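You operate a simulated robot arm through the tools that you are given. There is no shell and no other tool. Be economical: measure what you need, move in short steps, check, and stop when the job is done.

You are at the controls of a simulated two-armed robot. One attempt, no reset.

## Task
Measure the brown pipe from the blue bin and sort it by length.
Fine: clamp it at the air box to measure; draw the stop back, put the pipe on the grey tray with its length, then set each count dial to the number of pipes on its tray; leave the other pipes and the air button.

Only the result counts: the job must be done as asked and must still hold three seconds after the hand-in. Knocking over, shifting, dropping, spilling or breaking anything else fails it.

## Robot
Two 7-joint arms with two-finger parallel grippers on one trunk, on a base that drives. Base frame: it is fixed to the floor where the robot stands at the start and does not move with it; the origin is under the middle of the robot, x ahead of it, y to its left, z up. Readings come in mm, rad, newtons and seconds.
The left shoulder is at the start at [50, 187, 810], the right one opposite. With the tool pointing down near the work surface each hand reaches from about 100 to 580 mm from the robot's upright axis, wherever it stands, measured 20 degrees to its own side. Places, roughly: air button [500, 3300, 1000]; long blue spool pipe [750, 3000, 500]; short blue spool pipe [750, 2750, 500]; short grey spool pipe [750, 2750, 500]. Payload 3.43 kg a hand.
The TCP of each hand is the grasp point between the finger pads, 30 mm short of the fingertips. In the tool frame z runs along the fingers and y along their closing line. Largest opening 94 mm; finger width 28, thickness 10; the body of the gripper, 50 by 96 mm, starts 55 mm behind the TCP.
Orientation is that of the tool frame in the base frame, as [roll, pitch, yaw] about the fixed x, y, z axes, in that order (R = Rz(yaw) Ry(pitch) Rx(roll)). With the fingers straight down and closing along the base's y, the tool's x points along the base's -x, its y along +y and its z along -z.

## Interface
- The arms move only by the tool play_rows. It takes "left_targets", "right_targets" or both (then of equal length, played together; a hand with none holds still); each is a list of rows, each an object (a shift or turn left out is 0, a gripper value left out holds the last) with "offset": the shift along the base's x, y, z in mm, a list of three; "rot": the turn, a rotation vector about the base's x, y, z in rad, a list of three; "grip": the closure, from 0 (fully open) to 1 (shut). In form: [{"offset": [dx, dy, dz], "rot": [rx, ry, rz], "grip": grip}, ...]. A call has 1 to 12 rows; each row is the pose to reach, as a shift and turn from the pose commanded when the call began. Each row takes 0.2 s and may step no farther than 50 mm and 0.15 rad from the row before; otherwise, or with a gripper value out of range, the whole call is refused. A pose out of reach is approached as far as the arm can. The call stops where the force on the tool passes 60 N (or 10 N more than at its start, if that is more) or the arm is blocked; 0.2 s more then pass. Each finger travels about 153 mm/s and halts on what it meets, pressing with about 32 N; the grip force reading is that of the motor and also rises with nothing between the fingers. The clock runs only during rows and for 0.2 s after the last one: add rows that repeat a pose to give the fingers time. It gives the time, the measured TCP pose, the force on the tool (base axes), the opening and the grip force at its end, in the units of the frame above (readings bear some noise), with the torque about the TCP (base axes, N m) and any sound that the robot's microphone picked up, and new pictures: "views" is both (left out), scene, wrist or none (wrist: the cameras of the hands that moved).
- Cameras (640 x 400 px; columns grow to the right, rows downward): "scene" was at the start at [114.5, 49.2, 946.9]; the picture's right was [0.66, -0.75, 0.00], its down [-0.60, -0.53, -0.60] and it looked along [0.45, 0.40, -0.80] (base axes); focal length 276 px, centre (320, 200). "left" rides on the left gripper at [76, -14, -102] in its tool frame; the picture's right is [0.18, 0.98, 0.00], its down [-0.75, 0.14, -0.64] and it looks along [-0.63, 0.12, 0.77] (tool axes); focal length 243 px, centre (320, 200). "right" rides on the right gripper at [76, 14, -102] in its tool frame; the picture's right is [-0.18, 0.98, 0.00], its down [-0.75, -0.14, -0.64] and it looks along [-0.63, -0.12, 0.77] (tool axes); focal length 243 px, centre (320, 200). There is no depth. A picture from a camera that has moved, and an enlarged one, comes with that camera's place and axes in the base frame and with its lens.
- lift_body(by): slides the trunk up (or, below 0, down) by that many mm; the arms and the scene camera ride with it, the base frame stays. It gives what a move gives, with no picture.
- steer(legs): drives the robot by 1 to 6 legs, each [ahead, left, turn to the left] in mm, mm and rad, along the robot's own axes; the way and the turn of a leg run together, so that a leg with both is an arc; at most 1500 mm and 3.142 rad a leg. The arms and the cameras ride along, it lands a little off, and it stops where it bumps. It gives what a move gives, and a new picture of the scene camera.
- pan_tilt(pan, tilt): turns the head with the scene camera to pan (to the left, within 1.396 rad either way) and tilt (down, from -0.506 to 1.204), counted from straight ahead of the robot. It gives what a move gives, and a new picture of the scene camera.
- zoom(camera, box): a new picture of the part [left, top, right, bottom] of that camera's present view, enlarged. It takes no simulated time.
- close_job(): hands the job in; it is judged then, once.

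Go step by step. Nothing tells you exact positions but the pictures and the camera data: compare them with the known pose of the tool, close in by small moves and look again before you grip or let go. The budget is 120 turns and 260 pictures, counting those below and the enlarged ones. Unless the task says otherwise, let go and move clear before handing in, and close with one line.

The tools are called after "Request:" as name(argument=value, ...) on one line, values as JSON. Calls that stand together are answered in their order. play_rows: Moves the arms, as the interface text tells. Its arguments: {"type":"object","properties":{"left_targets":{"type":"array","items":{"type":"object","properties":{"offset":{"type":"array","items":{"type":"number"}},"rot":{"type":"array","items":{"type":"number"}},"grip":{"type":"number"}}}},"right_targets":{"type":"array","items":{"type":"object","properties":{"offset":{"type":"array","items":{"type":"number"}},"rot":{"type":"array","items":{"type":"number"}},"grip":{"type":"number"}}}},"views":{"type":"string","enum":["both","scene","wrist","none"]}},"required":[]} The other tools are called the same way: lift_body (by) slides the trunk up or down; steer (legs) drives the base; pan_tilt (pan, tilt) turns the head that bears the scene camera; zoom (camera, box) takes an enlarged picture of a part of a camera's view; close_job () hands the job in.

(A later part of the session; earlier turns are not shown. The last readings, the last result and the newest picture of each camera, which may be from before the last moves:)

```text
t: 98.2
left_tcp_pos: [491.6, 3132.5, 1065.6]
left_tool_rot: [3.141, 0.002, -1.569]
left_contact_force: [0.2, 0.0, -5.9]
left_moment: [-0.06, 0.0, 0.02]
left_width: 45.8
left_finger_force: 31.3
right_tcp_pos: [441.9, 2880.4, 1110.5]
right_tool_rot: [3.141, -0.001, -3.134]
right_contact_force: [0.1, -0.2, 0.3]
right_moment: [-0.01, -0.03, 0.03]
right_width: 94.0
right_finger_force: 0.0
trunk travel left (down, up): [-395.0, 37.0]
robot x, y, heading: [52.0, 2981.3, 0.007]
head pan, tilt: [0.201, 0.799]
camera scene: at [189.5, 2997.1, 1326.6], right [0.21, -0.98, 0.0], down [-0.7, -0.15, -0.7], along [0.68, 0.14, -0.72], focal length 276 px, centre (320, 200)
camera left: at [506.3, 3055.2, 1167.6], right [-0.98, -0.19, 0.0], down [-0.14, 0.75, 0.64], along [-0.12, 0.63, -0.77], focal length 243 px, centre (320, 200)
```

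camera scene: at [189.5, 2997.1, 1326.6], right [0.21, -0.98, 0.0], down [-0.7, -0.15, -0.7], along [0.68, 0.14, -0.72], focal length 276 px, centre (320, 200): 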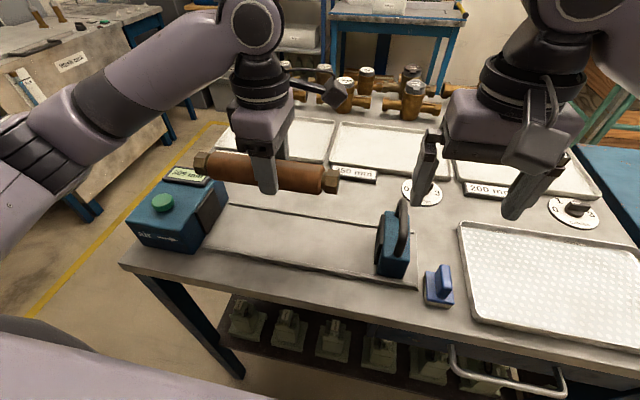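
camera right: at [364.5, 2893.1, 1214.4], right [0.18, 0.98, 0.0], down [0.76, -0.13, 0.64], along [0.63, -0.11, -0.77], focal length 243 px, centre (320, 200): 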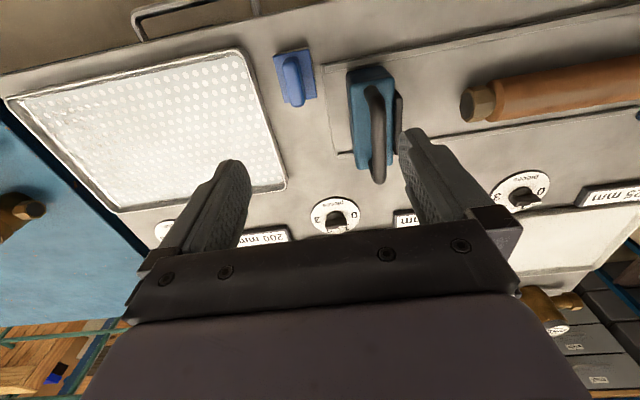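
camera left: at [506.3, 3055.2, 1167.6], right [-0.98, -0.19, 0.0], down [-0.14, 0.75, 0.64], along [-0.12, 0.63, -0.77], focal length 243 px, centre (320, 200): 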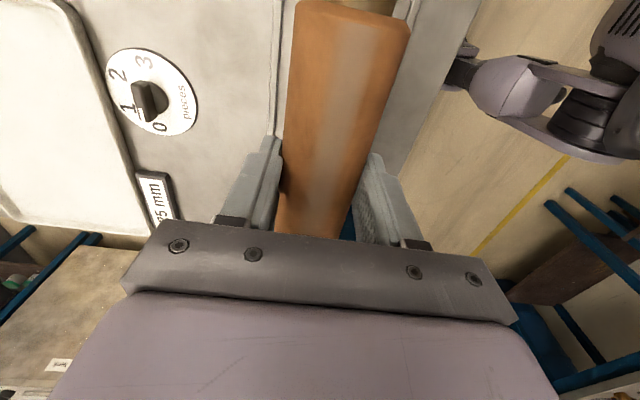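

The pipe is held level. I'll read dial 1 and drive forward cautiously so the trays come into reach.

Request:
zoom(camera="left", box=[90, 40, 210, 140])

Request:
play_rows(left_targets=[{"offset": [0, 0, 30]}], right_targets=[{"offset": [0, 0, 30]}], views="none")

Request:
steer(legs=[[80, 0, 0]])

```text
4.00 times, centred on (150, 90) of left
camera zoom: at [506.3, 3055.2, 1167.6], right [-0.98, -0.19, 0.0], down [-0.14, 0.75, 0.64], along [-0.12, 0.63, -0.77], focal length 970 px, centre (1000, 640)
```

zoom: 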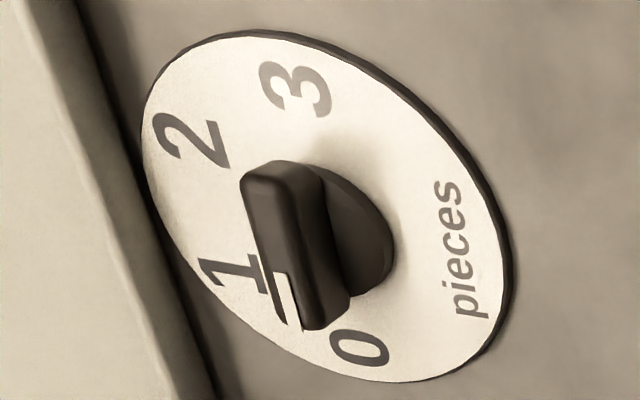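

```text
t: 98.5
left_tcp_pos: [491.0, 3131.3, 1095.9]
left_tool_rot: [-3.141, 0.001, -1.57]
left_contact_force: [0.1, -0.3, -5.8]
left_moment: [-0.08, -0.03, 0.0]
left_width: 45.5
left_finger_force: 32.0
right_tcp_pos: [442.3, 2880.1, 1140.3]
right_tool_rot: [-3.141, 0.003, -3.135]
right_contact_force: [0.5, -0.2, -0.6]
right_moment: [0.0, -0.01, 0.03]
right_width: 94.2
right_finger_force: 0.1
trunk travel left (down, up): [-395.0, 37.0]
robot x, y, heading: [51.0, 2984.2, 0.01]
head pan, tilt: [0.201, 0.799]
```

```text
t: 99.4
left_tcp_pos: [504.2, 3132.5, 1094.6]
left_tool_rot: [3.14, 0.002, -1.571]
left_contact_force: [0.3, -0.3, -5.8]
left_moment: [-0.07, -0.03, 0.0]
left_width: 45.6
left_finger_force: 31.5
right_tcp_pos: [455.1, 2880.6, 1141.8]
right_tool_rot: [3.142, -0.001, -3.135]
right_contact_force: [0.0, -0.2, -0.1]
right_moment: [0.03, 0.0, 0.01]
right_width: 93.8
right_finger_force: 0.1
trunk travel left (down, up): [-395.0, 37.0]
robot x, y, heading: [62.3, 2982.6, 0.009]
head pan, tilt: [0.201, 0.799]
stopped in leg 1: the robot was blocked; the commanded pose is now the measured one
camera scene: at [201.6, 2997.4, 1326.7], right [0.21, -0.98, 0.0], down [-0.7, -0.15, -0.7], along [0.68, 0.14, -0.72], focal length 276 px, centre (320, 200)
```

scene: 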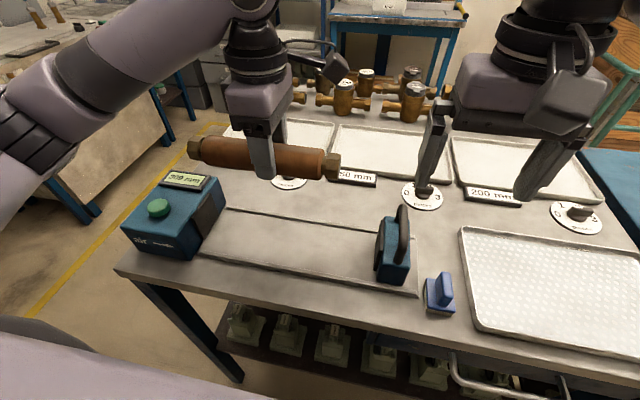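

The base bumps at x≈62, so the trays must be approached from the table's left end. First I check dials 2 and 3 with the right camera.

Request:
zoom(camera="right", box=[0, 0, 640, 400])

Request:
zoom(camera="right", box=[290, 180, 380, 245])

```text
1.00 times, centred on (320, 200) of right (not enlarged: the box is as wide or as high as the picture)
camera zoom: at [377.7, 2894.3, 1244.5], right [0.18, 0.98, 0.0], down [0.75, -0.13, 0.64], along [0.63, -0.11, -0.77], focal length 243 px, centre (320, 200)
```

zoom: 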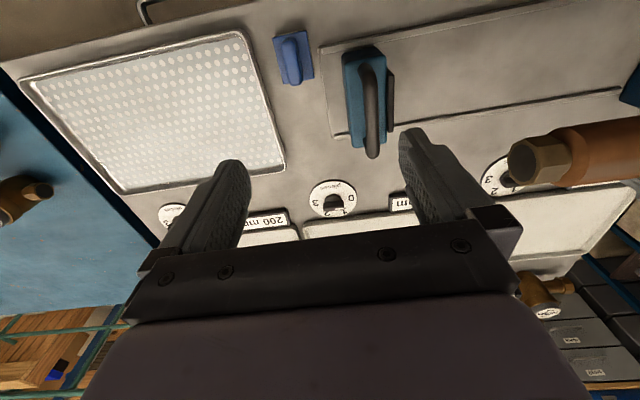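

```text
6.15 times, centred on (335, 212) of right
camera zoom: at [377.7, 2894.3, 1244.5], right [0.18, 0.98, 0.0], down [0.75, -0.13, 0.64], along [0.63, -0.11, -0.77], focal length 1493 px, centre (228, 123)
```

zoom: 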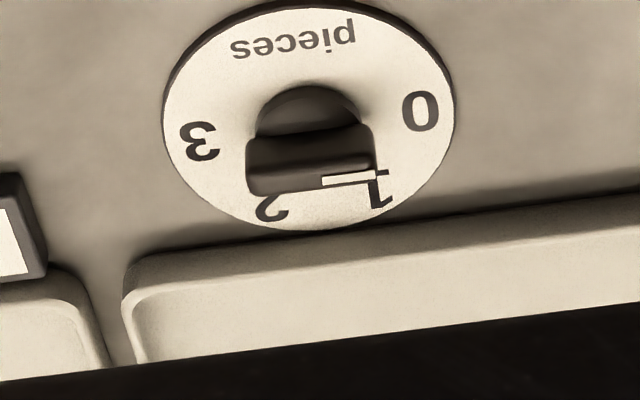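

Dial 2 points to 0 (its bar is parallel to the 0 direction, with the white mark on that side). Now dial 3 and dial 1 via the scene camera.

Request:
zoom(camera="scene", box=[540, 190, 620, 240])

Request:
zoom(camera="scene", box=[390, 170, 460, 220])

```text
8.00 times, centred on (580, 215) of scene
camera zoom: at [201.6, 2997.4, 1326.7], right [0.21, -0.98, 0.0], down [-0.7, -0.15, -0.7], along [0.68, 0.14, -0.72], focal length 2204 px, centre (-1760, 80)
```

zoom: 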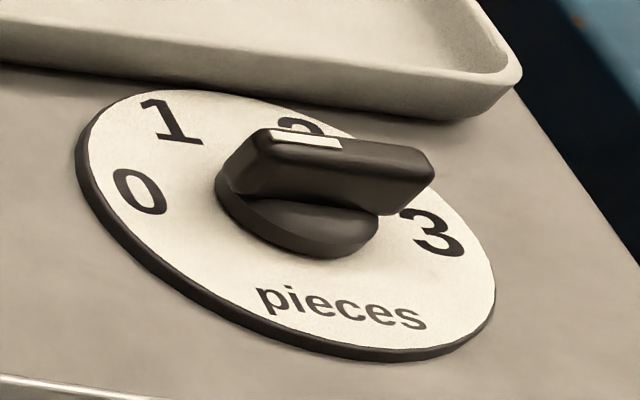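

```text
8.00 times, centred on (425, 195) of scene
camera zoom: at [201.6, 2997.4, 1326.7], right [0.21, -0.98, 0.0], down [-0.7, -0.15, -0.7], along [0.68, 0.14, -0.72], focal length 2204 px, centre (-520, 240)
```

zoom: 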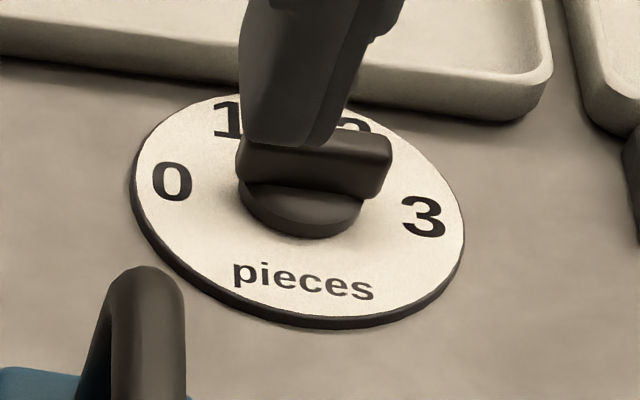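

All dials read 0, so only dial 1 must go to 1. I'll back off, turn to face −y, and go around to the table's left end.

Request:
steer(legs=[[-510, 0, 0], [0, 0, -1.58], [-900, 0, 0]])

Request:
pan_tilt(pan=0.6, tilt=0.6)

```text
t: 110.5
left_tcp_pos: [-308.0, 3424.5, 1096.0]
left_tool_rot: [-3.141, 0.002, -3.11]
left_contact_force: [0.4, 0.0, -5.6]
left_moment: [0.0, 0.09, -0.01]
left_width: 45.8
left_finger_force: 32.3
right_tcp_pos: [-560.7, 3468.0, 1139.9]
right_tool_rot: [3.141, -0.001, 1.608]
right_contact_force: [-0.2, -0.4, 1.2]
right_moment: [-0.01, 0.02, 0.01]
right_width: 94.2
right_finger_force: 0.1
trunk travel left (down, up): [-395.0, 37.0]
robot x, y, heading: [-470.9, 3861.0, -1.535]
head pan, tilt: [0.201, 0.799]
camera scene: at [-451.6, 3723.8, 1326.6], right [-0.97, -0.24, 0.0], down [-0.17, 0.7, -0.7], along [0.16, -0.68, -0.72], focal length 276 px, centre (320, 200)
```

scene: 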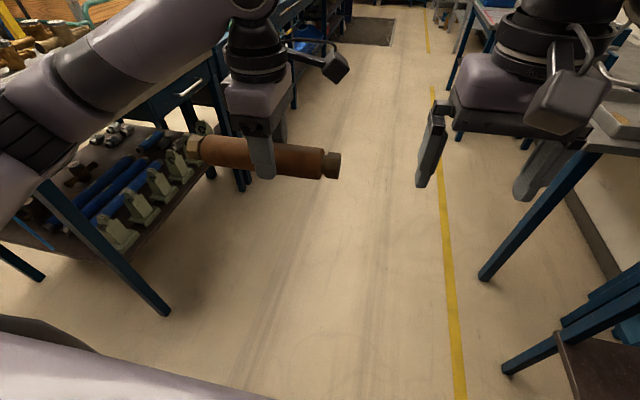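

```text
t: 111.3
left_tcp_pos: [-307.6, 3424.4, 1094.9]
left_tool_rot: [3.14, 0.003, -3.11]
left_contact_force: [-0.3, -0.3, -5.1]
left_moment: [-0.01, 0.09, 0.02]
left_width: 45.8
left_finger_force: 31.8
right_tcp_pos: [-560.4, 3467.1, 1140.0]
right_tool_rot: [-3.141, -0.001, 1.607]
right_contact_force: [0.1, 0.0, -0.5]
right_moment: [-0.02, -0.04, 0.0]
right_width: 94.0
right_finger_force: 0.1
trunk travel left (down, up): [-395.0, 37.0]
robot x, y, heading: [-474.9, 3860.5, -1.53]
head pan, tilt: [0.6, 0.6]
camera scene: at [-418.0, 3730.8, 1343.4], right [-0.8, -0.59, 0.0], down [-0.34, 0.45, -0.82], along [0.49, -0.66, -0.57], focal length 276 px, centre (320, 200)
```

scene: 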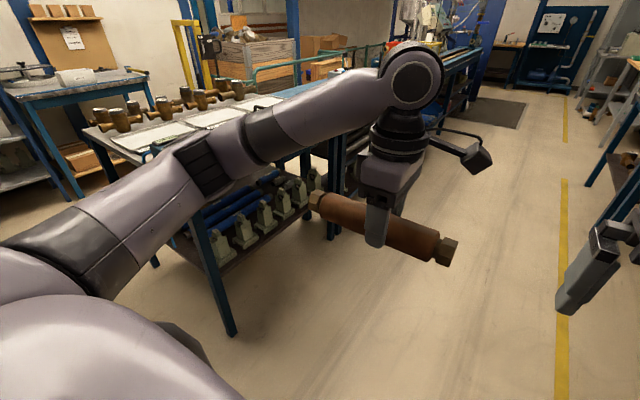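

The way to the table's left end is free. I drive sideways (+x) past the corner, staying well off the end.

Request:
steer(legs=[[-50, 0, -0.04], [0, 1090, 0]])

Request:
pan_tilt(pan=0.0, tilt=0.8)

```text
t: 117.3
left_tcp_pos: [736.8, 3463.2, 1094.5]
left_tool_rot: [-3.141, 0.002, 3.131]
left_contact_force: [0.9, -0.1, -6.1]
left_moment: [-0.02, 0.08, 0.0]
left_width: 45.6
left_finger_force: 32.0
right_tcp_pos: [486.0, 3515.8, 1141.9]
right_tool_rot: [-3.141, -0.002, 1.566]
right_contact_force: [0.2, -0.3, -0.1]
right_moment: [0.03, 0.0, 0.01]
right_width: 94.1
right_finger_force: 0.1
trunk travel left (down, up): [-395.0, 37.0]
robot x, y, heading: [588.4, 3905.5, -1.578]
head pan, tilt: [0.6, 0.6]
camera scene: at [639.9, 3774.1, 1343.5], right [-0.83, -0.56, 0.0], down [-0.32, 0.47, -0.82], along [0.46, -0.68, -0.57], focal length 276 px, centre (320, 200)
```

scene: 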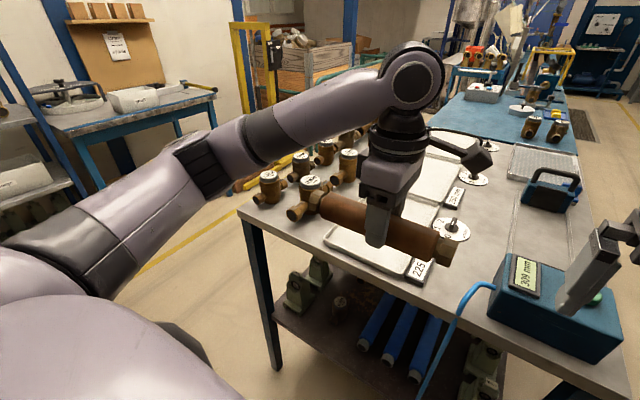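

```text
t: 118.3
left_tcp_pos: [736.1, 3461.4, 1095.1]
left_tool_rot: [3.14, 0.003, 3.131]
left_contact_force: [-0.1, 0.3, -5.4]
left_moment: [0.03, 0.09, 0.0]
left_width: 45.9
left_finger_force: 32.4
right_tcp_pos: [485.9, 3515.9, 1140.8]
right_tool_rot: [-3.141, -0.002, 1.567]
right_contact_force: [0.5, 0.7, -0.4]
right_moment: [-0.02, 0.03, -0.01]
right_width: 93.8
right_finger_force: 0.0
trunk travel left (down, up): [-395.0, 37.0]
robot x, y, heading: [588.9, 3908.0, -1.578]
head pan, tilt: [0.0, 0.799]
camera scene: at [589.8, 3766.6, 1326.6], right [-1.0, 0.0, 0.0], down [0.0, 0.72, -0.7], along [0.0, -0.7, -0.72], focal length 276 px, centre (320, 200)
```

scene: 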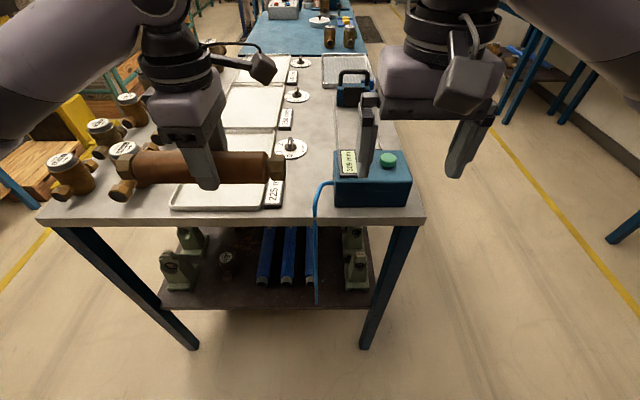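

The table's left end is ahead, with tray 225 to my left and the air box right. I yaw the pipe back so it runs along y, and pull the right hand back.

Request:
play_rows(left_targets=[{"rot": [0, 0, -0.145]}, {"rot": [0, 0, -0.29]}, {"rot": [0, 0, -0.435]}, {"rot": [0, 0, -0.58]}, {"rot": [0, 0, -0.725]}, {"rot": [0, 0, -0.87]}, {"rot": [0, 0, -1.015]}, {"rot": [0, 0, -1.16]}, {"rot": [0, 0, -1.305]}, {"rot": [0, 0, -1.45]}, {"rot": [0, 0, -1.56]}], right_targets=[{"offset": [0, 20, 20]}, {"offset": [0, 40, 40]}, {"offset": [0, 80, 50]}, {"offset": [0, 100, 50]}, {"offset": [0, 100, 50]}, {"offset": [0, 100, 50]}, {"offset": [0, 100, 50]}, {"offset": [0, 100, 50]}, {"offset": [0, 100, 50]}, {"offset": [0, 100, 50]}, {"offset": [0, 100, 50]}], views="none")

Request:
steer(legs=[[135, 0, 0.007]])

Request:
zoom(camera="left", box=[0, 0, 640, 400])

```text
t: 120.7
left_tcp_pos: [736.1, 3462.7, 1094.7]
left_tool_rot: [-3.141, 0.001, 1.567]
left_contact_force: [0.4, -0.6, -6.7]
left_moment: [0.06, 0.02, -0.01]
left_width: 45.7
left_finger_force: 32.1
right_tcp_pos: [486.9, 3617.8, 1191.1]
right_tool_rot: [-3.141, -0.002, 1.566]
right_contact_force: [-0.2, -0.5, -0.2]
right_moment: [0.01, -0.03, -0.04]
right_width: 94.4
right_finger_force: 0.1
trunk travel left (down, up): [-395.0, 37.0]
robot x, y, heading: [588.9, 3903.4, -1.573]
head pan, tilt: [0.0, 0.799]
```

```text
t: 122.0
left_tcp_pos: [740.2, 3327.2, 1094.0]
left_tool_rot: [-3.141, 0.001, 1.582]
left_contact_force: [-0.5, -0.5, -5.6]
left_moment: [0.09, 0.04, 0.01]
left_width: 45.5
left_finger_force: 32.2
right_tcp_pos: [490.1, 3479.6, 1191.1]
right_tool_rot: [3.141, -0.001, 1.576]
right_contact_force: [-0.1, 0.0, 0.4]
right_moment: [0.03, -0.03, -0.03]
right_width: 93.9
right_finger_force: 0.0
trunk travel left (down, up): [-395.0, 37.0]
robot x, y, heading: [589.7, 3772.3, -1.565]
head pan, tilt: [0.0, 0.799]
camera scene: at [591.1, 3629.3, 1326.5], right [-1.0, 0.0, 0.0], down [0.0, 0.72, -0.7], along [0.0, -0.7, -0.72], focal length 276 px, centre (320, 200)
```

scene: 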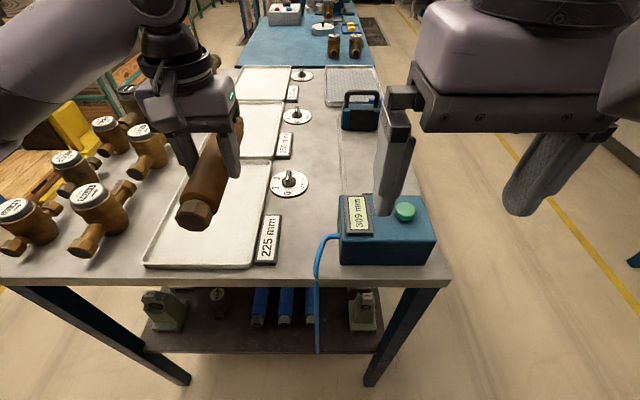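

```text
1.00 times, centred on (320, 200) of left (not enlarged: the box is as wide or as high as the picture)
camera zoom: at [725.8, 3403.2, 1196.6], right [0.98, 0.19, 0.0], down [0.15, -0.75, 0.64], along [0.12, -0.63, -0.77], focal length 243 px, centre (320, 200)
```

zoom: 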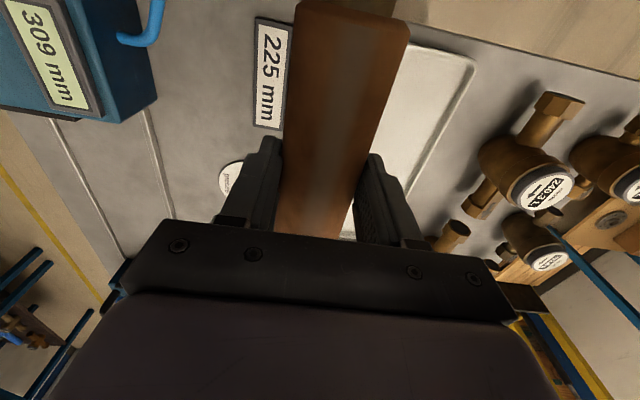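

Tray 225 spans x 703–885 and y 3092–3389, with its centre near (792, 3241). I move over it and descend partway.

Request:
play_rows(left_targets=[{"offset": [26, -37, 0], "rot": [0, 0, -0.011]}, {"offset": [52, -74, 0], "rot": [0, 0, -0.011]}, {"offset": [52, -74, -45], "rot": [0, 0, -0.011]}, {"offset": [52, -74, -90], "rot": [0, 0, -0.011]}], views="both")

```text
t: 123.0
left_tcp_pos: [793.6, 3255.3, 1005.0]
left_tool_rot: [3.141, 0.002, 1.571]
left_contact_force: [0.4, -0.1, -5.6]
left_moment: [0.09, -0.02, 0.0]
left_width: 45.9
left_finger_force: 32.2
right_tcp_pos: [489.9, 3480.7, 1190.2]
right_tool_rot: [-3.141, 0.0, 1.576]
right_contact_force: [0.6, 0.5, 0.1]
right_moment: [0.03, 0.0, -0.04]
right_width: 94.1
right_finger_force: 0.0
trunk travel left (down, up): [-395.0, 37.0]
robot x, y, heading: [593.8, 3767.5, -1.565]
head pan, tilt: [0.0, 0.799]
camera scene: at [591.4, 3629.8, 1326.6], right [-1.0, 0.0, 0.0], down [0.0, 0.72, -0.7], along [0.0, -0.7, -0.72], focal length 276 px, centre (320, 200)
camera left: at [780.0, 3331.2, 1107.0], right [0.98, 0.18, 0.0], down [0.14, -0.75, 0.64], along [0.12, -0.63, -0.77], focal length 243 px, centre (320, 200)
```

scene: 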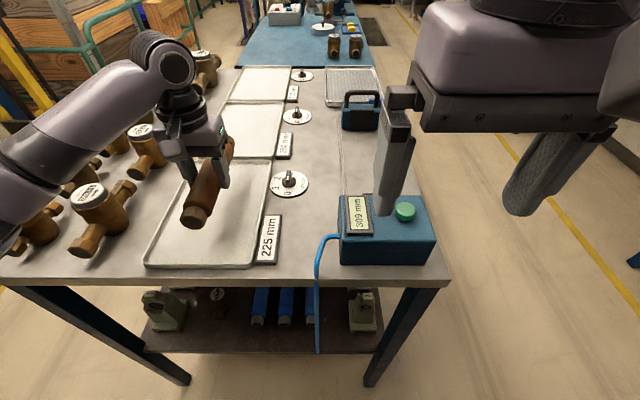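
left: 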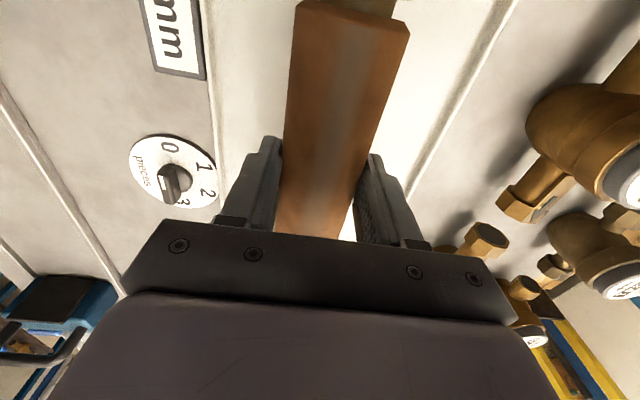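

The left forearm hangs close above the valves, so lowering here is risky. I'll rise again, shift the robot toward −x so the elbow stays off the valves, and aim for the near part of the tray.

Request:
play_rows(left_targets=[{"offset": [-20, 5, 40]}, {"offset": [-40, 10, 80]}], views="none")

Request:
steer(legs=[[0, -140, 0], [20, 0, 0]])

```text
t: 123.7
left_tcp_pos: [752.2, 3265.9, 1084.9]
left_tool_rot: [3.14, 0.001, 1.568]
left_contact_force: [0.4, -0.7, -6.2]
left_moment: [0.1, -0.02, -0.01]
left_width: 45.6
left_finger_force: 31.5
right_tcp_pos: [490.0, 3481.1, 1190.6]
right_tool_rot: [3.141, 0.0, 1.575]
right_contact_force: [-0.4, -0.7, -0.1]
right_moment: [-0.01, -0.02, -0.02]
right_width: 94.0
right_finger_force: 0.0
trunk travel left (down, up): [-395.0, 37.0]
robot x, y, heading: [588.2, 3769.7, -1.564]
head pan, tilt: [0.0, 0.799]
```

```text
t: 125.4
left_tcp_pos: [615.6, 3243.6, 1083.0]
left_tool_rot: [-3.142, 0.0, 1.568]
left_contact_force: [-0.6, 0.6, -5.7]
left_moment: [0.12, 0.0, 0.0]
left_width: 45.6
left_finger_force: 32.4
right_tcp_pos: [350.6, 3458.6, 1190.4]
right_tool_rot: [-3.141, 0.0, 1.575]
right_contact_force: [0.2, 0.3, 0.0]
right_moment: [0.03, 0.01, -0.01]
right_width: 93.7
right_finger_force: 0.0
trunk travel left (down, up): [-395.0, 37.0]
robot x, y, heading: [449.9, 3748.0, -1.563]
head pan, tilt: [0.0, 0.799]
camera scene: at [452.4, 3608.8, 1326.4], right [-1.0, 0.0, 0.0], down [0.0, 0.72, -0.7], along [0.0, -0.7, -0.72], focal length 276 px, centre (320, 200)
```

scene: 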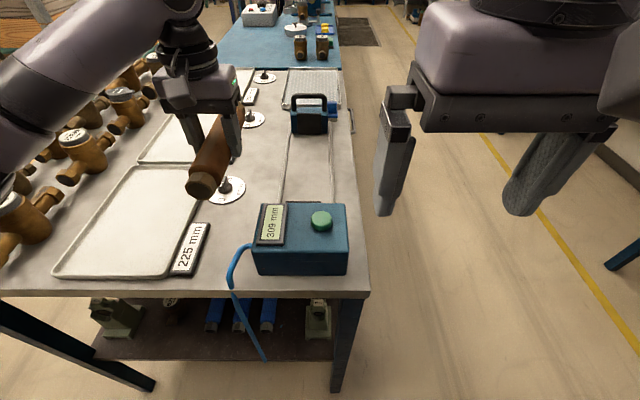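

Now bring the pipe over the tray at about (760, 3262).

Request:
play_rows(left_targets=[{"offset": [45, 5, 0]}, {"offset": [90, 12, 0]}, {"offset": [130, 18, 0]}, {"offset": [144, 18, -20]}, {"offset": [144, 18, -50]}], views="both")

```text
t: 126.6
left_tcp_pos: [760.4, 3262.7, 1033.7]
left_tool_rot: [3.141, 0.001, 1.568]
left_contact_force: [-0.1, -1.1, -5.6]
left_moment: [0.07, -0.01, 0.02]
left_width: 46.0
left_finger_force: 32.5
right_tcp_pos: [352.1, 3460.2, 1190.7]
right_tool_rot: [-3.14, -0.001, 1.576]
right_contact_force: [-1.1, 0.1, 0.3]
right_moment: [0.01, 0.02, -0.03]
right_width: 93.9
right_finger_force: 0.1
trunk travel left (down, up): [-395.0, 37.0]
robot x, y, heading: [450.4, 3751.1, -1.566]
head pan, tilt: [0.0, 0.799]
camera scene: at [453.0, 3609.6, 1326.6], right [-1.0, 0.0, 0.0], down [0.0, 0.72, -0.7], along [0.0, -0.7, -0.72], focal length 276 px, centre (320, 200)
camera left: at [746.6, 3338.8, 1136.4], right [0.98, 0.18, 0.0], down [0.14, -0.75, 0.64], along [0.12, -0.63, -0.77], focal length 243 px, centre (320, 200)
```

scene: 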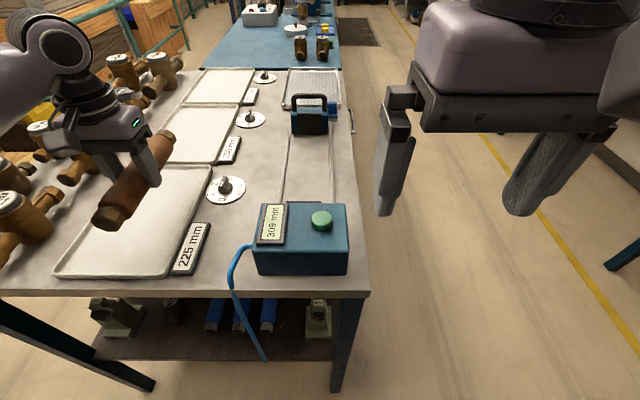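
left: 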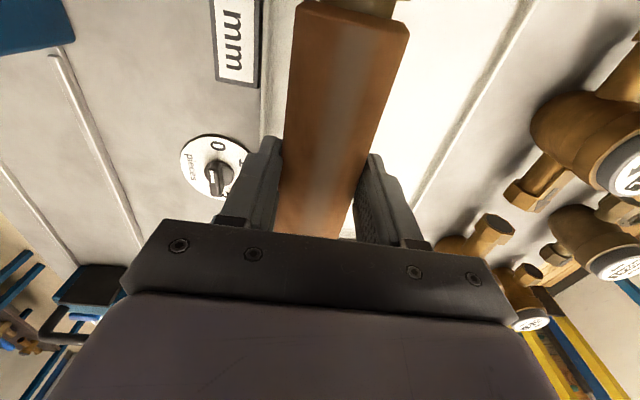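

I check the left forearm's clearance over the valves.

Request:
pan_tilt(pan=0.6, tilt=0.6)

```text
t: 127.6
left_tcp_pos: [760.6, 3262.8, 1034.4]
left_tool_rot: [3.14, -0.001, 1.569]
left_contact_force: [-0.3, 0.6, -5.5]
left_moment: [0.08, 0.0, 0.02]
left_width: 45.5
left_finger_force: 32.1
right_tcp_pos: [351.1, 3458.7, 1191.3]
right_tool_rot: [3.141, -0.001, 1.575]
right_contact_force: [-0.6, -0.1, 0.0]
right_moment: [-0.01, 0.01, -0.01]
right_width: 94.0
right_finger_force: 0.0
trunk travel left (down, up): [-395.0, 37.0]
robot x, y, heading: [450.5, 3751.7, -1.568]
head pan, tilt: [0.6, 0.6]
camera scene: at [502.6, 3617.7, 1343.4], right [-0.82, -0.57, 0.0], down [-0.32, 0.47, -0.82], along [0.47, -0.68, -0.57], focal length 276 px, centre (320, 200)
```

scene: 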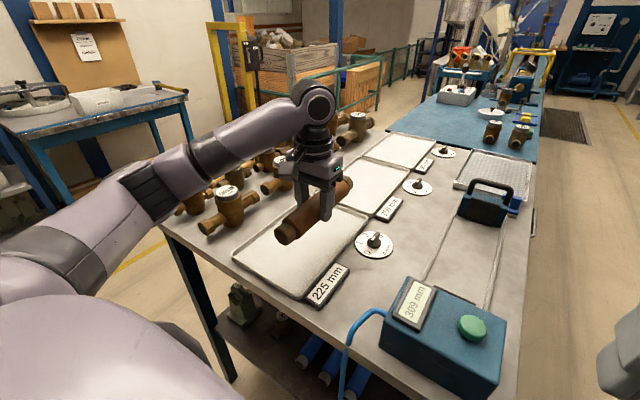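

The forearm is clear of the valves (it passes at x<850). I lower the pipe onto the tray.

Request:
play_rows(left_targets=[{"offset": [0, 0, -30]}, {"offset": [0, 0, -60]}, {"offset": [0, 0, -75]}, {"offset": [0, 0, -80]}, {"offset": [0, 0, -84]}, {"offset": [0, 0, -88]}, {"offset": [0, 0, -92]}], views="both")

```text
t: 129.2
left_tcp_pos: [760.0, 3262.9, 946.6]
left_tool_rot: [3.141, 0.006, 1.571]
left_contact_force: [3.1, 0.1, 10.3]
left_moment: [0.9, -0.07, -0.07]
left_width: 45.7
left_finger_force: 32.0
right_tcp_pos: [350.7, 3461.0, 1192.1]
right_tool_rot: [-3.14, 0.0, 1.577]
right_contact_force: [-0.2, -0.7, 0.0]
right_moment: [0.03, 0.01, -0.03]
right_width: 94.1
right_finger_force: 0.2
trunk travel left (down, up): [-395.0, 37.0]
robot x, y, heading: [451.6, 3752.0, -1.562]
head pan, tilt: [0.6, 0.6]
camera scene: at [502.1, 3619.0, 1344.0], right [-0.82, -0.57, 0.0], down [-0.32, 0.46, -0.83], along [0.47, -0.68, -0.56], focal length 276 px, centre (320, 200)
camera left: at [746.2, 3339.5, 1047.0], right [0.98, 0.18, 0.0], down [0.14, -0.75, 0.65], along [0.12, -0.64, -0.76], focal length 243 px, centre (320, 200)
```

scene: 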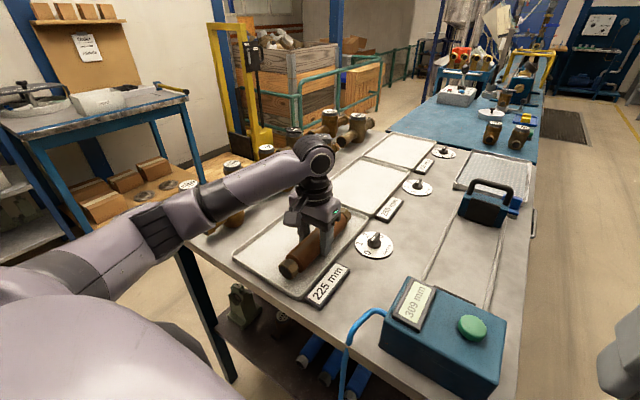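
left: 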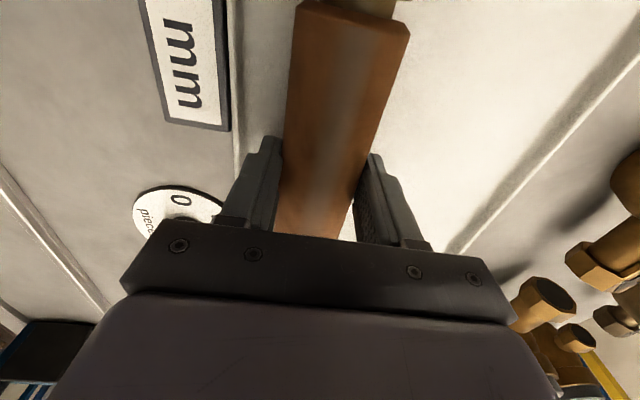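

The pipe is on the tray. I open modestly and check it stays.

Request:
play_rows(left_targets=[{"grip": 0.42}, {"grip": 0.34}, {"grip": 0.34}, {"grip": 0.34, "offset": [0, 0, 15]}], views="both")

```text
t: 130.2
left_tcp_pos: [759.1, 3263.9, 958.2]
left_tool_rot: [-3.139, 0.002, 1.568]
left_contact_force: [0.0, 0.4, -0.8]
left_moment: [0.0, 0.01, -0.03]
left_width: 62.1
left_finger_force: 0.0
right_tcp_pos: [351.1, 3459.5, 1191.3]
right_tool_rot: [-3.141, 0.0, 1.576]
right_contact_force: [-0.8, 0.2, -0.2]
right_moment: [-0.04, 0.02, -0.01]
right_width: 93.9
right_finger_force: 0.0
trunk travel left (down, up): [-395.0, 37.0]
robot x, y, heading: [452.2, 3748.8, -1.574]
head pan, tilt: [0.6, 0.6]
camera scene: at [502.2, 3618.3, 1343.5], right [-0.82, -0.57, 0.0], down [-0.32, 0.46, -0.83], along [0.47, -0.68, -0.56], focal length 276 px, centre (320, 200)
camera left: at [744.8, 3339.5, 1060.7], right [0.98, 0.18, 0.0], down [0.14, -0.75, 0.64], along [0.12, -0.63, -0.77], focal length 243 px, centre (320, 200)
```

scene: 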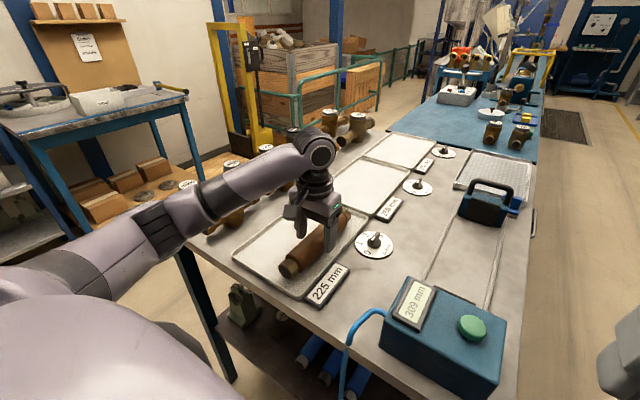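
left: 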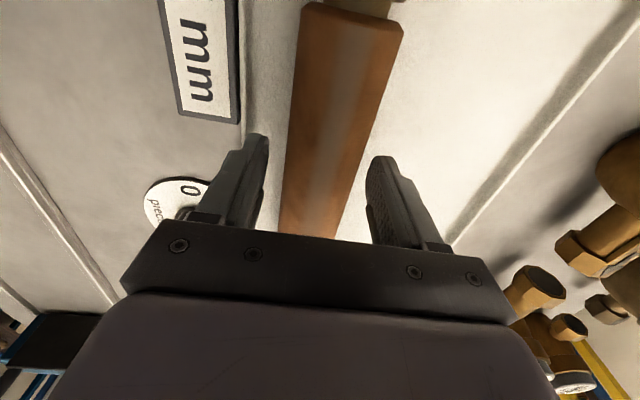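

The pipe rests on the 225 tray. I raise the left hand straight up and reposition the robot for dial 1.

Request:
play_rows(left_targets=[{"offset": [0, 0, 40]}, {"offset": [0, 0, 80]}, {"offset": [-10, 20, 120]}, {"offset": [-40, 40, 120], "grip": 0.3}], views="none")

Request:
steer(legs=[[0, 70, 0], [25, 0, 0]])

Request:
pan_tilt(pan=0.2, tilt=0.8)

```text
t: 131.2
left_tcp_pos: [719.6, 3302.0, 1077.7]
left_tool_rot: [3.141, 0.0, 1.569]
left_contact_force: [0.5, -0.6, 0.1]
left_moment: [0.03, -0.01, -0.01]
left_width: 65.8
left_finger_force: 0.0
right_tcp_pos: [350.6, 3460.6, 1191.4]
right_tool_rot: [-3.141, -0.001, 1.577]
right_contact_force: [1.3, -0.1, -0.3]
right_moment: [0.0, -0.01, 0.03]
right_width: 94.1
right_finger_force: 0.1
trunk travel left (down, up): [-395.0, 37.0]
robot x, y, heading: [450.7, 3748.6, -1.567]
head pan, tilt: [0.6, 0.6]
```

```text
t: 132.6
left_tcp_pos: [790.9, 3276.7, 1075.4]
left_tool_rot: [-3.14, 0.0, 1.571]
left_contact_force: [-0.4, -1.4, -0.9]
left_moment: [0.02, 0.02, 0.02]
left_width: 65.6
left_finger_force: 0.0
right_tcp_pos: [421.8, 3433.4, 1191.5]
right_tool_rot: [3.141, -0.002, 1.578]
right_contact_force: [0.3, 0.2, 0.7]
right_moment: [0.04, 0.03, 0.02]
right_width: 93.8
right_finger_force: 0.1
trunk travel left (down, up): [-395.0, 37.0]
robot x, y, heading: [519.7, 3722.0, -1.564]
head pan, tilt: [0.6, 0.6]
camera scene: at [572.9, 3592.4, 1343.4], right [-0.82, -0.57, 0.0], down [-0.32, 0.47, -0.82], along [0.47, -0.68, -0.57], focal length 276 px, centre (320, 200)
```

scene: 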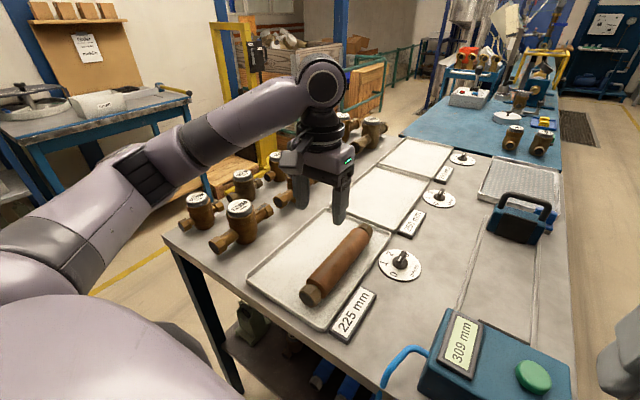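

```text
t: 133.4
left_tcp_pos: [790.0, 3277.2, 1075.9]
left_tool_rot: [-3.141, 0.002, 1.57]
left_contact_force: [0.6, 0.3, 0.8]
left_moment: [0.02, 0.02, -0.02]
left_width: 65.9
left_finger_force: 0.0
right_tcp_pos: [421.0, 3434.5, 1191.8]
right_tool_rot: [3.139, 0.0, 1.575]
right_contact_force: [-0.8, 0.1, 0.3]
right_moment: [0.0, -0.01, -0.02]
right_width: 94.1
right_finger_force: 0.1
trunk travel left (down, up): [-395.0, 37.0]
robot x, y, heading: [521.4, 3720.5, -1.569]
head pan, tilt: [0.201, 0.799]
camera scene: at [538.9, 3587.2, 1326.7], right [-0.98, -0.21, 0.0], down [-0.15, 0.7, -0.7], along [0.14, -0.68, -0.72], focal length 276 px, centre (320, 200)
```

scene: 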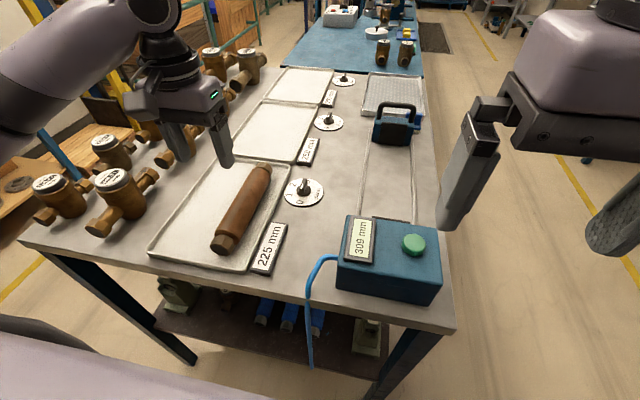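

Request:
zoom(camera="scene", box=[270, 165, 340, 215])

Request:
play_rows(left_targets=[{"offset": [-45, -10, 10]}, {"offset": [-90, -25, 20]}, {"offset": [-130, -50, 20]}, {"offset": [-132, -72, 20]}], views="wrist")

```text
8.00 times, centred on (305, 190) of scene
camera zoom: at [538.9, 3587.2, 1326.7], right [-0.98, -0.21, 0.0], down [-0.15, 0.7, -0.7], along [0.14, -0.68, -0.72], focal length 2204 px, centre (440, 280)
```

zoom: 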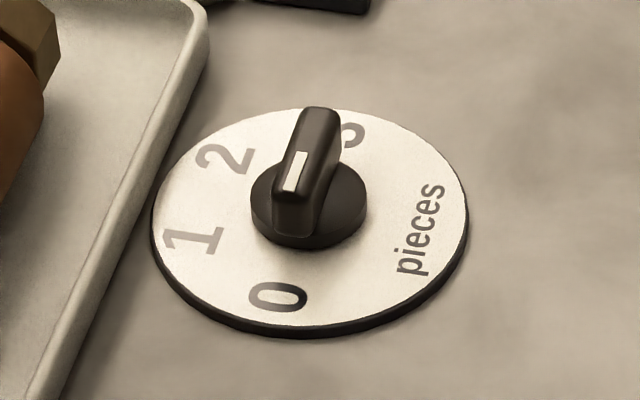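

```text
t: 134.4
left_tcp_pos: [659.8, 3206.5, 1096.9]
left_tool_rot: [3.141, 0.0, 1.57]
left_contact_force: [-0.7, 0.2, 0.7]
left_moment: [0.02, 0.01, -0.03]
left_width: 65.7
left_finger_force: 0.0
right_tcp_pos: [421.3, 3435.5, 1190.7]
right_tool_rot: [3.141, 0.001, 1.575]
right_contact_force: [-0.4, 1.0, -0.1]
right_moment: [0.0, 0.02, 0.0]
right_width: 94.1
right_finger_force: 0.0
trunk travel left (down, up): [-395.0, 37.0]
robot x, y, heading: [520.9, 3725.6, -1.57]
head pan, tilt: [0.201, 0.799]
camera left: at [646.1, 3281.9, 1198.6], right [0.98, 0.18, 0.0], down [0.14, -0.75, 0.64], along [0.12, -0.63, -0.77], focal length 243 px, centre (320, 200)
```

left: 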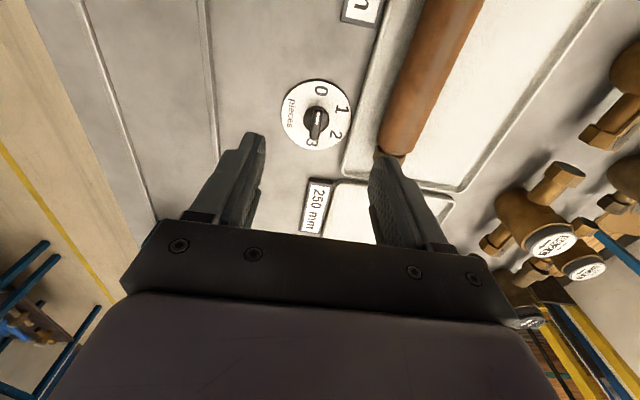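

Dial 1 clearly points to 0, and the numbers are 60° apart, so 1 lies 60° clockwise from above. I move above the knob at about (661, 3178).

Request:
play_rows(left_targets=[{"offset": [1, -28, -20], "grip": 0.4}, {"offset": [1, -28, -60], "grip": 0.45}, {"offset": [1, -28, -100], "grip": 0.45}], views="both")

Request:
zoom(camera="scene", box=[230, 120, 390, 240])

```text
t: 135.2
left_tcp_pos: [658.1, 3177.0, 998.1]
left_tool_rot: [-3.141, 0.003, 1.57]
left_contact_force: [0.2, -0.6, 0.2]
left_moment: [0.0, 0.0, -0.02]
left_width: 51.6
left_finger_force: 0.1
right_tcp_pos: [420.5, 3435.0, 1189.7]
right_tool_rot: [-3.141, 0.001, 1.576]
right_contact_force: [0.2, -0.8, -0.2]
right_moment: [0.01, -0.02, 0.01]
right_width: 94.1
right_finger_force: 0.1
trunk travel left (down, up): [-395.0, 37.0]
robot x, y, heading: [520.4, 3727.1, -1.568]
head pan, tilt: [0.201, 0.799]
camera scene: at [538.8, 3586.9, 1326.7], right [-0.98, -0.2, 0.0], down [-0.15, 0.7, -0.7], along [0.14, -0.68, -0.72], focal length 276 px, centre (320, 200)
camera left: at [644.7, 3253.7, 1099.8], right [0.98, 0.18, 0.0], down [0.14, -0.75, 0.64], along [0.12, -0.63, -0.77], focal length 243 px, centre (320, 200)
```

scene: 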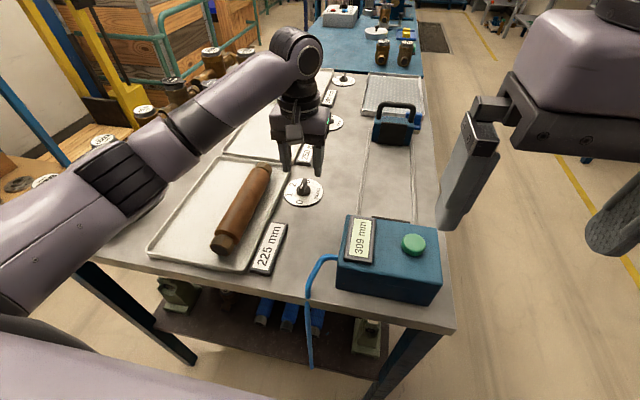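
left: 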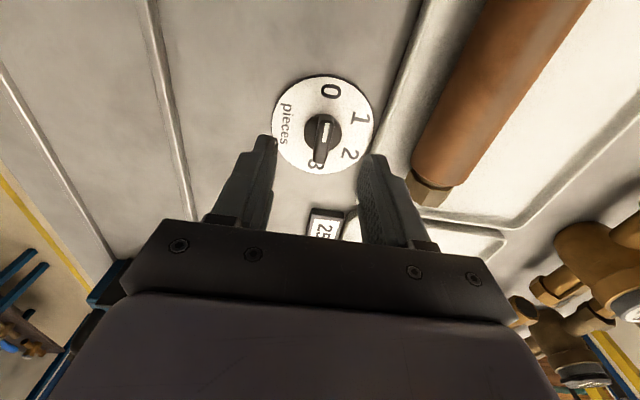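

```text
3.33 times, centred on (310, 180) of scene
camera zoom: at [538.8, 3586.9, 1326.7], right [-0.98, -0.2, 0.0], down [-0.15, 0.7, -0.7], along [0.14, -0.68, -0.72], focal length 918 px, centre (353, 267)
```

zoom: 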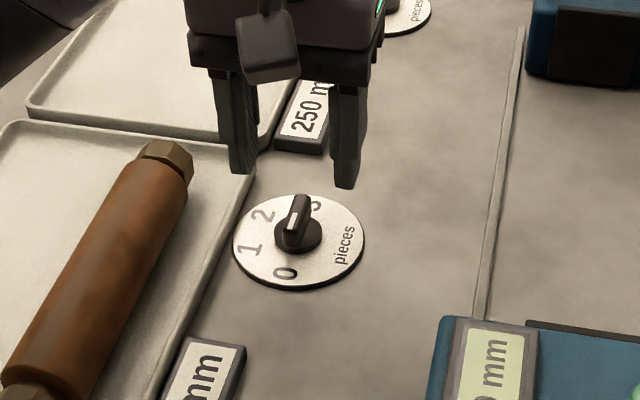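

The knob is at about (662, 3180). I shift slightly and descend around it.

Request:
play_rows(left_targets=[{"offset": [3, 3, -20]}, {"offset": [3, 3, -35]}, {"offset": [3, 3, -45]}], views="wrist")

Request:
zoom(camera="scene", box=[250, 140, 360, 220])

```text
t: 136.1
left_tcp_pos: [662.4, 3181.6, 950.8]
left_tool_rot: [3.14, 0.001, 1.572]
left_contact_force: [-0.4, -0.3, -0.4]
left_moment: [-0.01, 0.0, 0.01]
left_width: 51.6
left_finger_force: 0.1
right_tcp_pos: [420.6, 3435.2, 1190.3]
right_tool_rot: [-3.141, 0.001, 1.576]
right_contact_force: [-0.8, -0.3, -0.8]
right_moment: [0.0, -0.02, 0.0]
right_width: 93.9
right_finger_force: 0.0
trunk travel left (down, up): [-395.0, 37.0]
robot x, y, heading: [523.4, 3727.5, -1.567]
head pan, tilt: [0.201, 0.799]
camera left: at [648.9, 3256.6, 1054.3], right [0.98, 0.18, 0.0], down [0.14, -0.75, 0.64], along [0.12, -0.63, -0.77], focal length 243 px, centre (320, 200)
```

left: 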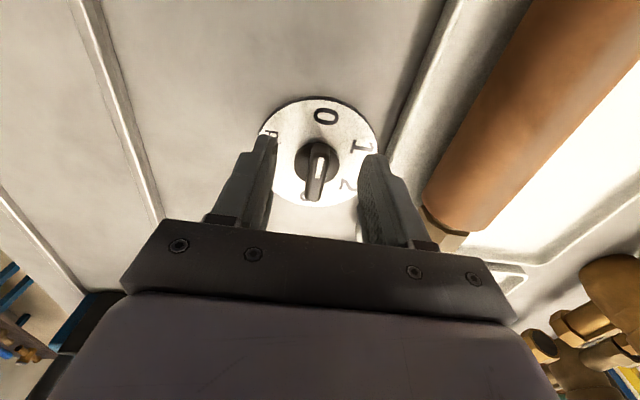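

```text
5.00 times, centred on (305, 180) of scene
camera zoom: at [538.8, 3587.2, 1326.7], right [-0.98, -0.2, 0.0], down [-0.15, 0.7, -0.7], along [0.14, -0.68, -0.72], focal length 1377 px, centre (395, 300)
```

zoom: 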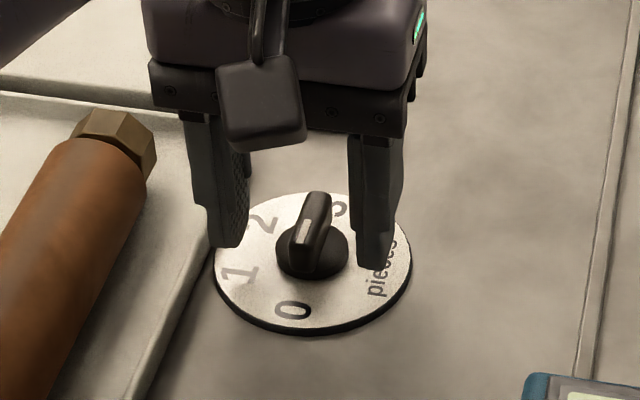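

The fingers straddle the knob. I close on it and turn 60° clockwise.

Request:
play_rows(left_targets=[{"offset": [-1, 0, 0], "grip": 0.7}, {"offset": [-1, 0, 0], "grip": 1}, {"offset": [-1, 0, 0], "grip": 1}], views="wrist")

```text
t: 136.8
left_tcp_pos: [663.4, 3181.4, 951.6]
left_tool_rot: [3.14, 0.002, 1.574]
left_contact_force: [4.9, 0.0, 0.5]
left_moment: [0.3, -0.18, 0.0]
left_width: 11.7
left_finger_force: 44.9
right_tcp_pos: [420.9, 3434.1, 1190.7]
right_tool_rot: [-3.139, -0.001, 1.576]
right_contact_force: [-0.5, 0.3, -0.8]
right_moment: [0.01, 0.02, 0.01]
right_width: 93.9
right_finger_force: 0.2
trunk travel left (down, up): [-395.0, 37.0]
robot x, y, heading: [521.4, 3724.1, -1.57]
head pan, tilt: [0.201, 0.799]
camera left: at [648.6, 3256.6, 1053.8], right [0.98, 0.19, 0.0], down [0.14, -0.75, 0.64], along [0.12, -0.63, -0.77], focal length 243 px, centre (320, 200)
```

left: 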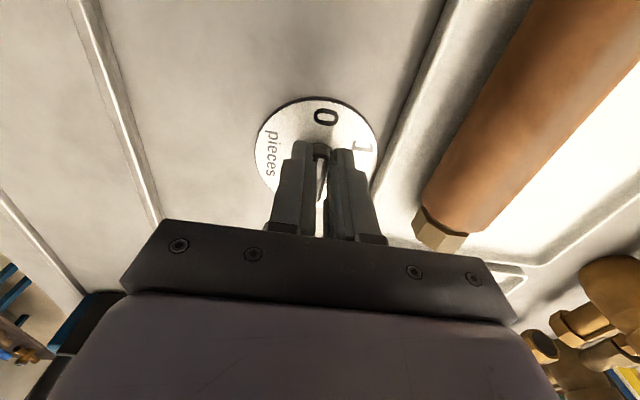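

Request:
play_rows(left_targets=[{"offset": [1, 0, 0], "rot": [0, 0, -0.14]}, {"offset": [1, 0, 0], "rot": [0, 0, -0.28]}, {"offset": [1, 0, 0], "rot": [0, 0, -0.42]}, {"offset": [1, 0, 0], "rot": [0, 0, -0.56]}, {"offset": [1, 0, 0], "rot": [0, 0, -0.7]}, {"offset": [1, 0, 0], "rot": [0, 0, -0.84]}, {"offset": [1, 0, 0], "rot": [0, 0, -0.98]}, {"offset": [1, 0, 0], "rot": [0, 0, -1.05]}, {"offset": [1, 0, 0], "rot": [0, 0, -1.05]}], views="both")

Request:
zoom(camera="scene", box=[250, 140, 360, 220])

```text
t: 138.8
left_tcp_pos: [674.2, 3175.0, 950.9]
left_tool_rot: [3.12, -0.001, 0.536]
left_contact_force: [37.6, -32.3, 12.5]
left_moment: [-1.08, -0.2, 0.58]
left_width: 11.8
left_finger_force: 45.1
right_tcp_pos: [424.0, 3433.9, 1190.0]
right_tool_rot: [-3.139, -0.003, 1.575]
right_contact_force: [-0.2, -0.5, -0.2]
right_moment: [-0.02, -0.01, 0.0]
right_width: 94.2
right_finger_force: 0.1
trunk travel left (down, up): [-395.0, 37.0]
robot x, y, heading: [521.6, 3722.2, -1.567]
head pan, tilt: [0.201, 0.799]
camera scene: at [542.8, 3585.1, 1326.4], right [-0.98, -0.2, 0.0], down [-0.15, 0.7, -0.7], along [0.14, -0.68, -0.72], focal length 276 px, centre (320, 200)
camera left: at [731.0, 3227.2, 1053.5], right [0.66, -0.75, 0.02], down [-0.58, -0.5, 0.64], along [-0.47, -0.44, -0.77], focal length 243 px, centre (320, 200)
```

scene: 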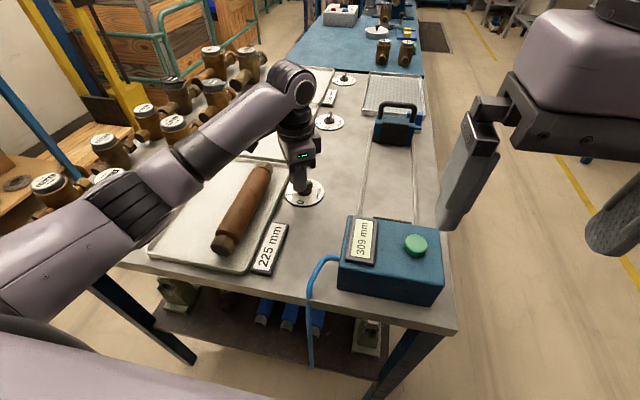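
left: 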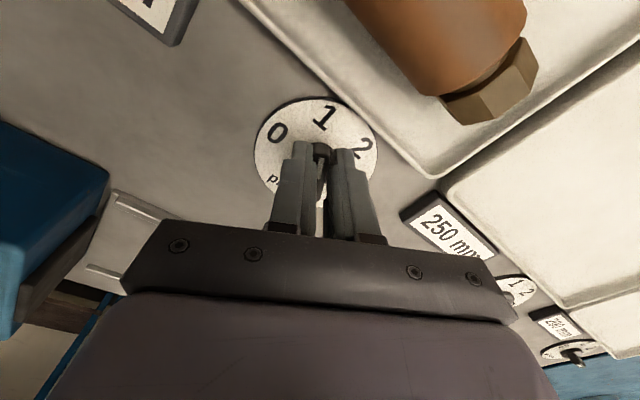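

```text
5.00 times, centred on (305, 180) of scene
camera zoom: at [542.8, 3585.1, 1326.4], right [-0.98, -0.2, 0.0], down [-0.15, 0.7, -0.7], along [0.14, -0.68, -0.72], focal length 1377 px, centre (395, 300)
```

zoom: 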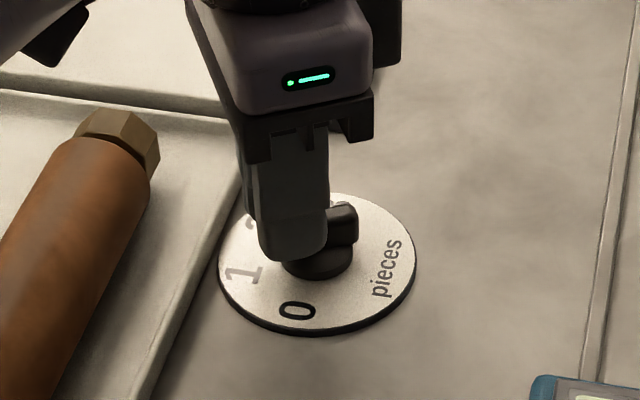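

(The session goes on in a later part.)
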